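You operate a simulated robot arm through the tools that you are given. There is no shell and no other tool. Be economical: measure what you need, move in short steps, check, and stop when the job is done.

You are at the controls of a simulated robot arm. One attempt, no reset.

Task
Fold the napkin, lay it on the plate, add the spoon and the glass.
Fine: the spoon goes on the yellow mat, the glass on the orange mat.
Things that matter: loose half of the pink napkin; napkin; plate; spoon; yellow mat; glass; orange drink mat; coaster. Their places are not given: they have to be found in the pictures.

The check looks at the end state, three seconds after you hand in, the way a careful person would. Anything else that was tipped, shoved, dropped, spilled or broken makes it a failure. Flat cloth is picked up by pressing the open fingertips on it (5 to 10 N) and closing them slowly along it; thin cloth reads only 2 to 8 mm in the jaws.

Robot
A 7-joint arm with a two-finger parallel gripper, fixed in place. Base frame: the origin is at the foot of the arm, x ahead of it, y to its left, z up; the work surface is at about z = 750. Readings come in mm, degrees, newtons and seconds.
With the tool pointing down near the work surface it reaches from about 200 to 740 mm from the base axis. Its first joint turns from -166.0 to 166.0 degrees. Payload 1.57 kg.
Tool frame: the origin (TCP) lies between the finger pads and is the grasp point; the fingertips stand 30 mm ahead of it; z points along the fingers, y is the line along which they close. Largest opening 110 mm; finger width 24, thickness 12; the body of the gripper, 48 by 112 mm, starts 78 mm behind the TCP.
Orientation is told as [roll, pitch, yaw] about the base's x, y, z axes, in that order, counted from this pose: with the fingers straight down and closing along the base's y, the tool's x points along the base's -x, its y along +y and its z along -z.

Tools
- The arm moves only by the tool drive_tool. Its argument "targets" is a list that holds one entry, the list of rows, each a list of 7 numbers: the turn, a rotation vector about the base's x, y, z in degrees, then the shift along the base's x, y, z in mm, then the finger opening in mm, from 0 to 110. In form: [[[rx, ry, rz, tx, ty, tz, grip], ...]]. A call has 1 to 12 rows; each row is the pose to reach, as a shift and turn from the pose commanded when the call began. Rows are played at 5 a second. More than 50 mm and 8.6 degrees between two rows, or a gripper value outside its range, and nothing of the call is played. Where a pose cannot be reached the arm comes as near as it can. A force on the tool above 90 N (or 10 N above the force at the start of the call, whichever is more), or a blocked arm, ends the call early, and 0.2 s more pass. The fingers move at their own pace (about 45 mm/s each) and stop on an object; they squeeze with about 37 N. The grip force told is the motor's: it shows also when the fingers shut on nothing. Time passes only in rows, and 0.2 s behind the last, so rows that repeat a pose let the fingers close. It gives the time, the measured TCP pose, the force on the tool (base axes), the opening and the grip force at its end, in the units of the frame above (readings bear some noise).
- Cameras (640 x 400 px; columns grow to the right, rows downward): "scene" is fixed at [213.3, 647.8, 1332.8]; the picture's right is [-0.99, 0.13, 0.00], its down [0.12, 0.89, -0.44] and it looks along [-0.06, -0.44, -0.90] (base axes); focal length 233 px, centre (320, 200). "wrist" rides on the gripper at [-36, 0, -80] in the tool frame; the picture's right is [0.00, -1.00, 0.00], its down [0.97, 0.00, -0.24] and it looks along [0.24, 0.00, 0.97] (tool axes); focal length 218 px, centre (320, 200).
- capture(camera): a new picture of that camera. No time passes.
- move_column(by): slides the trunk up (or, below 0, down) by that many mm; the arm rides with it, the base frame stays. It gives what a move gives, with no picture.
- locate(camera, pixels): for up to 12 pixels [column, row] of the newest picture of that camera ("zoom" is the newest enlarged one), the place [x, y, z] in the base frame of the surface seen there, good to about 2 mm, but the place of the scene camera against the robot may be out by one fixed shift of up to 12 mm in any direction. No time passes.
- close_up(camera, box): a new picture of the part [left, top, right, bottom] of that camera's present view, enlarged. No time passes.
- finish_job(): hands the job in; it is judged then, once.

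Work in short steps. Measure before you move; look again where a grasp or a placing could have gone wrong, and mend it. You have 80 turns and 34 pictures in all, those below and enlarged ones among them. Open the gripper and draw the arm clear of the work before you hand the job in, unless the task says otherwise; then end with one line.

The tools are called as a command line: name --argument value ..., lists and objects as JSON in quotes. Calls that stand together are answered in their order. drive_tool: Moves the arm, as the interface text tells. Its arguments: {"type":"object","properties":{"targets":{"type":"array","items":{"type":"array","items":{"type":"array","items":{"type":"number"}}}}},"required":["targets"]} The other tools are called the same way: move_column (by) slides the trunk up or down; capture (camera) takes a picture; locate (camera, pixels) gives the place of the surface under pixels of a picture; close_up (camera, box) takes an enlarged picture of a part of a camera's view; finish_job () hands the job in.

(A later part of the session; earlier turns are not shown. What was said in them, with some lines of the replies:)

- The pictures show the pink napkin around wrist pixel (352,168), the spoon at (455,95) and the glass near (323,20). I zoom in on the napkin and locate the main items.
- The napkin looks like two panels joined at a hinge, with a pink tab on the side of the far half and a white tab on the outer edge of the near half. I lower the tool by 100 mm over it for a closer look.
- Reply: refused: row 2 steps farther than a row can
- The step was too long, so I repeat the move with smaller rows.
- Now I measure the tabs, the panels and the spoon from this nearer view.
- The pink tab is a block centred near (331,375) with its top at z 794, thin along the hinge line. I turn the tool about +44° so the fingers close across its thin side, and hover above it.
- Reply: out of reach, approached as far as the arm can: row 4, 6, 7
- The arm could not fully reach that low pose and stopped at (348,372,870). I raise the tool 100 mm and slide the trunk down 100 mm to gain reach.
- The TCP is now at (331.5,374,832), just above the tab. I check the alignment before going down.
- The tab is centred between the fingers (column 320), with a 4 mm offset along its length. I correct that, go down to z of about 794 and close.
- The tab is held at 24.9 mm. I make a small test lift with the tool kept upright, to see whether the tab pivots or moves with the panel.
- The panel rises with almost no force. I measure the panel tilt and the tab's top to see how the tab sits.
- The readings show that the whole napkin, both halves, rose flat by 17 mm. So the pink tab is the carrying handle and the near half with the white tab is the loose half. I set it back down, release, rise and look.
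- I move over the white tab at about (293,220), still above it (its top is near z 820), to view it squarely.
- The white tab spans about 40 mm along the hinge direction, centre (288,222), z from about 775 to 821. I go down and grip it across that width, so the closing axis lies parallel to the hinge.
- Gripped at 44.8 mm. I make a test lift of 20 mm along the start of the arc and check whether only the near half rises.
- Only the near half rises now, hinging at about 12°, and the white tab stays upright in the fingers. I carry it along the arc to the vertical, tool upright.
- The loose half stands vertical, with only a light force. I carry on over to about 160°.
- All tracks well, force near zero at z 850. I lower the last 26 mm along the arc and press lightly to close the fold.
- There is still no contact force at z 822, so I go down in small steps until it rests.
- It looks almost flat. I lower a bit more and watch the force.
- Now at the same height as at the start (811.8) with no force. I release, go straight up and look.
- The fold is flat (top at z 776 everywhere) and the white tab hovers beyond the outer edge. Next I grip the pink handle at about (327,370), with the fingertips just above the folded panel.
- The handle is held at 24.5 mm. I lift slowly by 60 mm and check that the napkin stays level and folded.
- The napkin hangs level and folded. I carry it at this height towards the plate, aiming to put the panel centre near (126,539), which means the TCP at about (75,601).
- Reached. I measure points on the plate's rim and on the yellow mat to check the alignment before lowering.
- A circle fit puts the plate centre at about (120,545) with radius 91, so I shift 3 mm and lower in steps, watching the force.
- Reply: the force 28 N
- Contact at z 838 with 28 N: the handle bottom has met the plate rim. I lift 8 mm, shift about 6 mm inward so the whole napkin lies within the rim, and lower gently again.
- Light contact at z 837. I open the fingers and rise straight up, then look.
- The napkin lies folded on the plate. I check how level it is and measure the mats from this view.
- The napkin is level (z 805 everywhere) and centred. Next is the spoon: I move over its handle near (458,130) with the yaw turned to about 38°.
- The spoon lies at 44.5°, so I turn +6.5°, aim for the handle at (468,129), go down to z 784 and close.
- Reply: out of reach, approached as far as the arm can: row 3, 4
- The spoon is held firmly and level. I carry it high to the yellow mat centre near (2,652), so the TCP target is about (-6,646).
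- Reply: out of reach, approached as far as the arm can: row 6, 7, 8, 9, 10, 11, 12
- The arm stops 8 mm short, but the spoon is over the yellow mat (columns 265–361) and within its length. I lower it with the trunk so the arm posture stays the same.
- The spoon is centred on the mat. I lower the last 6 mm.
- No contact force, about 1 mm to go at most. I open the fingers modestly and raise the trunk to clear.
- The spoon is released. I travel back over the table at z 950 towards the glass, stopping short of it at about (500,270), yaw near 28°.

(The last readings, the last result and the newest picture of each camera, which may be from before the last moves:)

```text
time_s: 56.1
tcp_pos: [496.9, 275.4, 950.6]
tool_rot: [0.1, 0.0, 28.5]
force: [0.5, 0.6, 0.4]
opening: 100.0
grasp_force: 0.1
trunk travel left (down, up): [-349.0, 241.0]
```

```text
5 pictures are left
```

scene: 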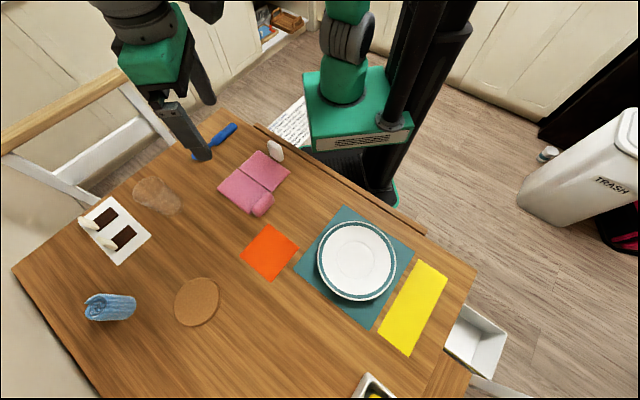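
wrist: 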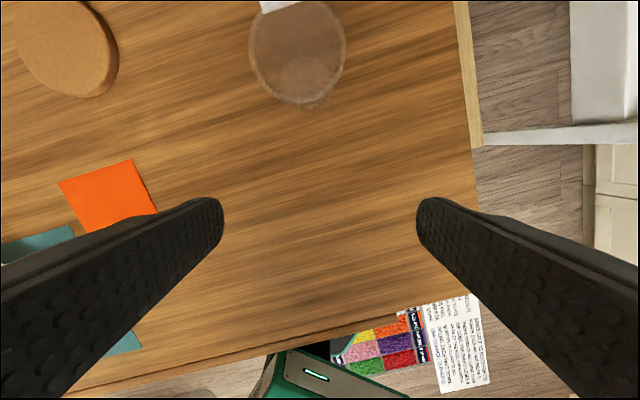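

The glass rim shows as an ellipse around (298,52). I measure its rim edge, the base and the wall.

locate --camera "wrist" --pixels '[[250, 50], [346, 45], [298, 103], [255, 75], [340, 75], [270, 95], [325, 97], [298, 55], [305, 75], [310, 106], [262, 15], [332, 12]]'

close_up --camera "wrist" --box '[220, 0, 380, 130]'

locate --camera "scene" --pixels '[[133, 192], [145, 177], [163, 182], [150, 200], [160, 188], [165, 213], [180, 207], [172, 205]]'

```text
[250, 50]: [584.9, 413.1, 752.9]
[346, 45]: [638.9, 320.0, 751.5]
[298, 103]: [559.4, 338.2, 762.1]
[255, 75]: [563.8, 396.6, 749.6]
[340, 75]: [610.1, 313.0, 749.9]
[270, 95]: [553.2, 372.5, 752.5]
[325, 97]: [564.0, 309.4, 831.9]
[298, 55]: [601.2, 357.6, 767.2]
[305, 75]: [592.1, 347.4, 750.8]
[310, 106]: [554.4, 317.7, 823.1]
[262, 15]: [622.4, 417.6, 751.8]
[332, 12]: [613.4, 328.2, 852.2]
```

```text
3.08 times, centred on (300, 65) of wrist
```

zoom: 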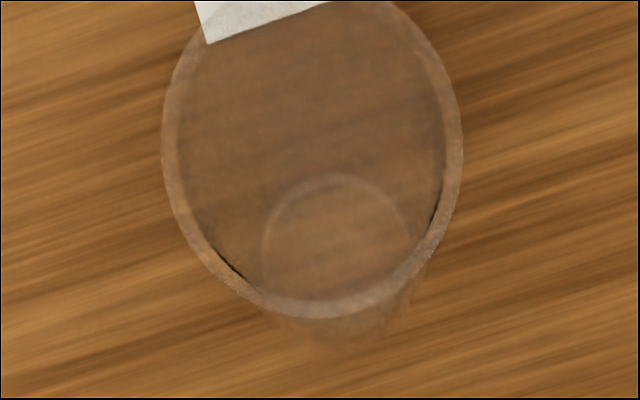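

```text
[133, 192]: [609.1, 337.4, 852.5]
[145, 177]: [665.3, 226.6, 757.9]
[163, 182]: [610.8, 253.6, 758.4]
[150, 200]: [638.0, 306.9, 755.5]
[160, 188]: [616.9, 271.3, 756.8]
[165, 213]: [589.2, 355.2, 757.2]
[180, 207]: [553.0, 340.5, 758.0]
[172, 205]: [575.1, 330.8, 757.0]
```

Rim rays and wall hits agree: the glass axis is at about (582.5,340.5), rim radius 36, rim height z about 850, tapering downward. I move straight above it at z 950 with the fingers fully open.

drive_tool --targets '[[[0, 0, 0, 22, 16, 5, 110], [0, 0, 0, 44, 33, 5, 110], [0, 0, 0, 66, 50, 5, 110], [0, 0, 0, 80, 61, 5, 110], [0, 0, 0, 85.6, 65.1, 5, 110], [0, 0, 0, 85.6, 65.1, 5, 110]]]'

capture --camera "wrist"

```text
time_s: 57.5
tcp_pos: [581.5, 341.0, 957.3]
tool_rot: [0.0, 0.1, 28.6]
force: [0.1, -0.3, 0.9]
opening: 110.3
grasp_force: 0.1
trunk travel left (down, up): [-349.0, 241.0]
```

```text
3 pictures are left
```

wrist: 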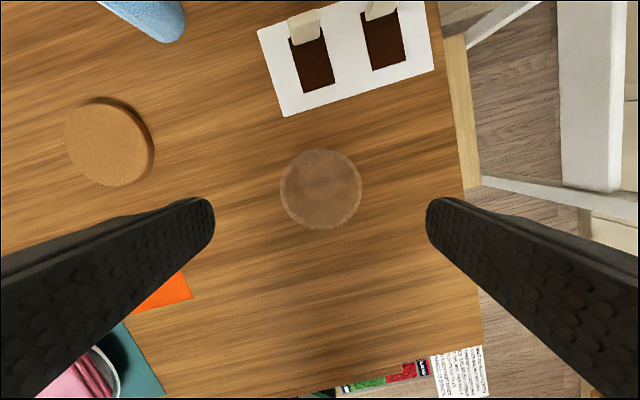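

The glass rim centre is at pixel (321,189), exactly where a point under the TCP should appear. I lower by the trunk to TCP z of about 803.

move_column --by -154

drive_tool --targets '[[[0, 0, 0, 0, 0, 0, 95], [0, 0, 0, 0, 0, 0, 82], [0, 0, 0, 0, 0, 0, 72], [0, 0, 0, 0, 0, 0, 64], [0, 0, 0, 0, 0, 0, 56], [0, 0, 0, 0, 0, 0, 50], [0, 0, 0, 0, 0, 0, 50]]]'

```text
time_s: 59.3
tcp_pos: [580.6, 340.6, 802.7]
tool_rot: [0.0, 0.0, 28.5]
force: [0.6, -0.1, -1.0]
opening: 109.9
grasp_force: 0.0
trunk travel left (down, up): [-195.0, 395.0]
```

```text
time_s: 60.9
tcp_pos: [580.7, 340.8, 802.2]
tool_rot: [0.0, -0.1, 28.5]
force: [0.7, -0.5, 1.6]
opening: 71.1
grasp_force: 36.8
trunk travel left (down, up): [-195.0, 395.0]
```

The glass is held at 71 mm. I lift it 60 mm with the trunk, then carry it level to the orange mat centre (328,496), turning gently.

move_column --by 60

drive_tool --targets '[[[0, 0, 1, -8, 5, 0, 50], [0, 0, 3, -25, 15, 0, 50], [0, 0, 5, -50, 31, 0, 50], [0, 0, 7, -76, 46, 0, 50], [0, 0, 9, -102, 62, 0, 50], [0, 0, 11, -128, 78, 0, 50], [0, 0, 13, -154, 94, 0, 50], [0, 0, 15, -180, 110, 0, 50], [0, 0, 17, -206, 126, 0, 50], [0, 0, 18, -230, 141, 0, 50], [0, 0, 19, -246, 151, 0, 50], [0, 0, 20, -253, 155, 0, 50]]]'

drive_tool --targets '[[[0, 0, 0, 0, 0, 0, 50], [0, 0, 0, 0, 0, 0, 50]]]'

capture --camera "wrist"

```text
time_s: 61.9
tcp_pos: [582.3, 340.3, 860.7]
tool_rot: [0.0, 0.0, 28.5]
force: [-0.3, 0.7, -1.9]
opening: 70.8
grasp_force: 36.8
trunk travel left (down, up): [-255.0, 335.0]
```

```text
time_s: 64.5
tcp_pos: [327.9, 496.6, 861.7]
tool_rot: [-0.1, 0.0, 48.4]
force: [0.4, 0.2, -2.0]
opening: 70.7
grasp_force: 37.4
trunk travel left (down, up): [-255.0, 335.0]
```

```text
time_s: 65.1
tcp_pos: [328.7, 495.2, 861.0]
tool_rot: [0.0, -0.1, 48.5]
force: [0.1, -0.9, -2.3]
opening: 70.9
grasp_force: 37.4
trunk travel left (down, up): [-255.0, 335.0]
```

```text
2 pictures are left
```

wrist: 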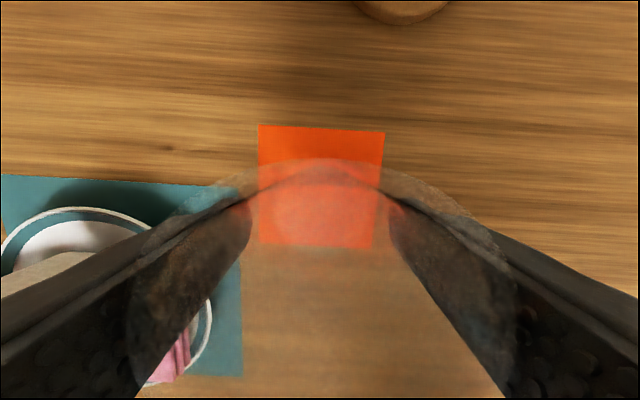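

The orange mat is centred beneath (column about 318, rows 125–247). I lower 56 mm by the trunk and check the force.

move_column --by -56

move_column --by -2

```text
time_s: 66.0
tcp_pos: [329.3, 494.9, 806.2]
tool_rot: [0.0, 0.0, 48.5]
force: [0.3, -0.4, -1.6]
opening: 71.0
grasp_force: 37.1
trunk travel left (down, up): [-199.0, 391.0]
```

```text
time_s: 66.6
tcp_pos: [328.3, 495.9, 803.6]
tool_rot: [-0.1, 0.0, 48.5]
force: [-0.2, 0.6, -2.0]
opening: 70.7
grasp_force: 37.0
trunk travel left (down, up): [-197.0, 393.0]
```

Still carrying weight at z 803.6, so I lower 1.5 mm more.

move_column --by -1.5

```text
time_s: 67.1
tcp_pos: [327.9, 496.5, 802.3]
tool_rot: [0.1, 0.0, 48.5]
force: [0.5, 0.2, -1.5]
opening: 70.9
grasp_force: 37.2
trunk travel left (down, up): [-196.0, 394.0]
```

move_column --by -1.5

```text
time_s: 67.6
tcp_pos: [327.3, 495.4, 802.8]
tool_rot: [0.0, -0.1, 48.7]
force: [0.1, -0.7, 7.7]
opening: 70.9
grasp_force: 36.6
trunk travel left (down, up): [-194.0, 396.0]
```

The force has turned to +7.7 N, so the glass stands on the mat. I open the fingers evenly and rise with the trunk.

drive_tool --targets '[[[0, 0, 0, 0, 0, 0, 75], [0, 0, 0, 0, 0, 0, 85], [0, 0, 0, 0, 0, 0, 100], [0, 0, 0, 0, 0, 0, 110], [0, 0, 0, 0, 0, 0, 110]]]'

move_column --by 170

drive_tool --targets '[[[0, 0, 0, 15, -30, 10, 110], [0, 0, 0, 30, -65, 20, 110], [0, 0, 0, 45, -100, 20, 110], [0, 0, 0, 60, -135, 20, 110], [0, 0, 0, 75, -170, 20, 110], [0, 0, 0, 85, -200, 20, 110]]]'

capture --camera "scene"

```text
time_s: 68.8
tcp_pos: [328.6, 496.0, 800.1]
tool_rot: [0.0, -0.1, 48.5]
force: [-0.4, -0.1, 0.1]
opening: 109.8
grasp_force: 0.0
trunk travel left (down, up): [-194.0, 396.0]
```

```text
time_s: 70.7
tcp_pos: [328.5, 494.7, 971.5]
tool_rot: [0.0, 0.0, 48.5]
force: [-0.6, 0.0, -0.5]
opening: 109.9
grasp_force: 0.1
trunk travel left (down, up): [-364.0, 226.0]
```

```text
time_s: 72.1
tcp_pos: [413.6, 296.5, 989.7]
tool_rot: [0.0, 0.0, 48.5]
force: [0.1, 0.5, -0.2]
opening: 110.0
grasp_force: 0.0
trunk travel left (down, up): [-364.0, 226.0]
```

```text
1 pictures are left
```

scene: 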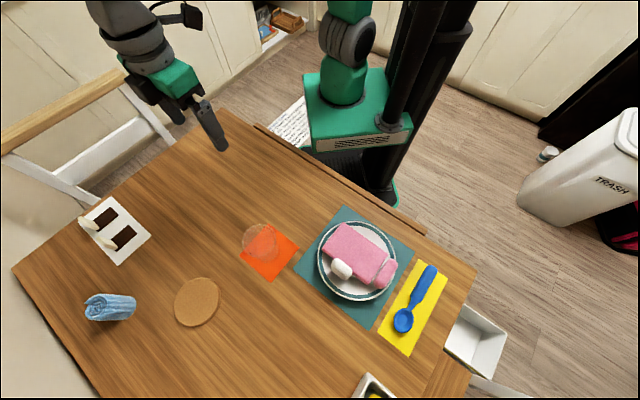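

The napkin is folded on the plate, the spoon lies within the yellow mat, the glass stands on the orange mat, and the arm is clear with its gripper open. I hand in.

finish_job

```text
The job is handed in.
```

The job is handed in: the napkin is folded and lying on the plate, the spoon is on the yellow mat, the glass is standing on the orange mat, and nothing else looked disturbed in the last picture.
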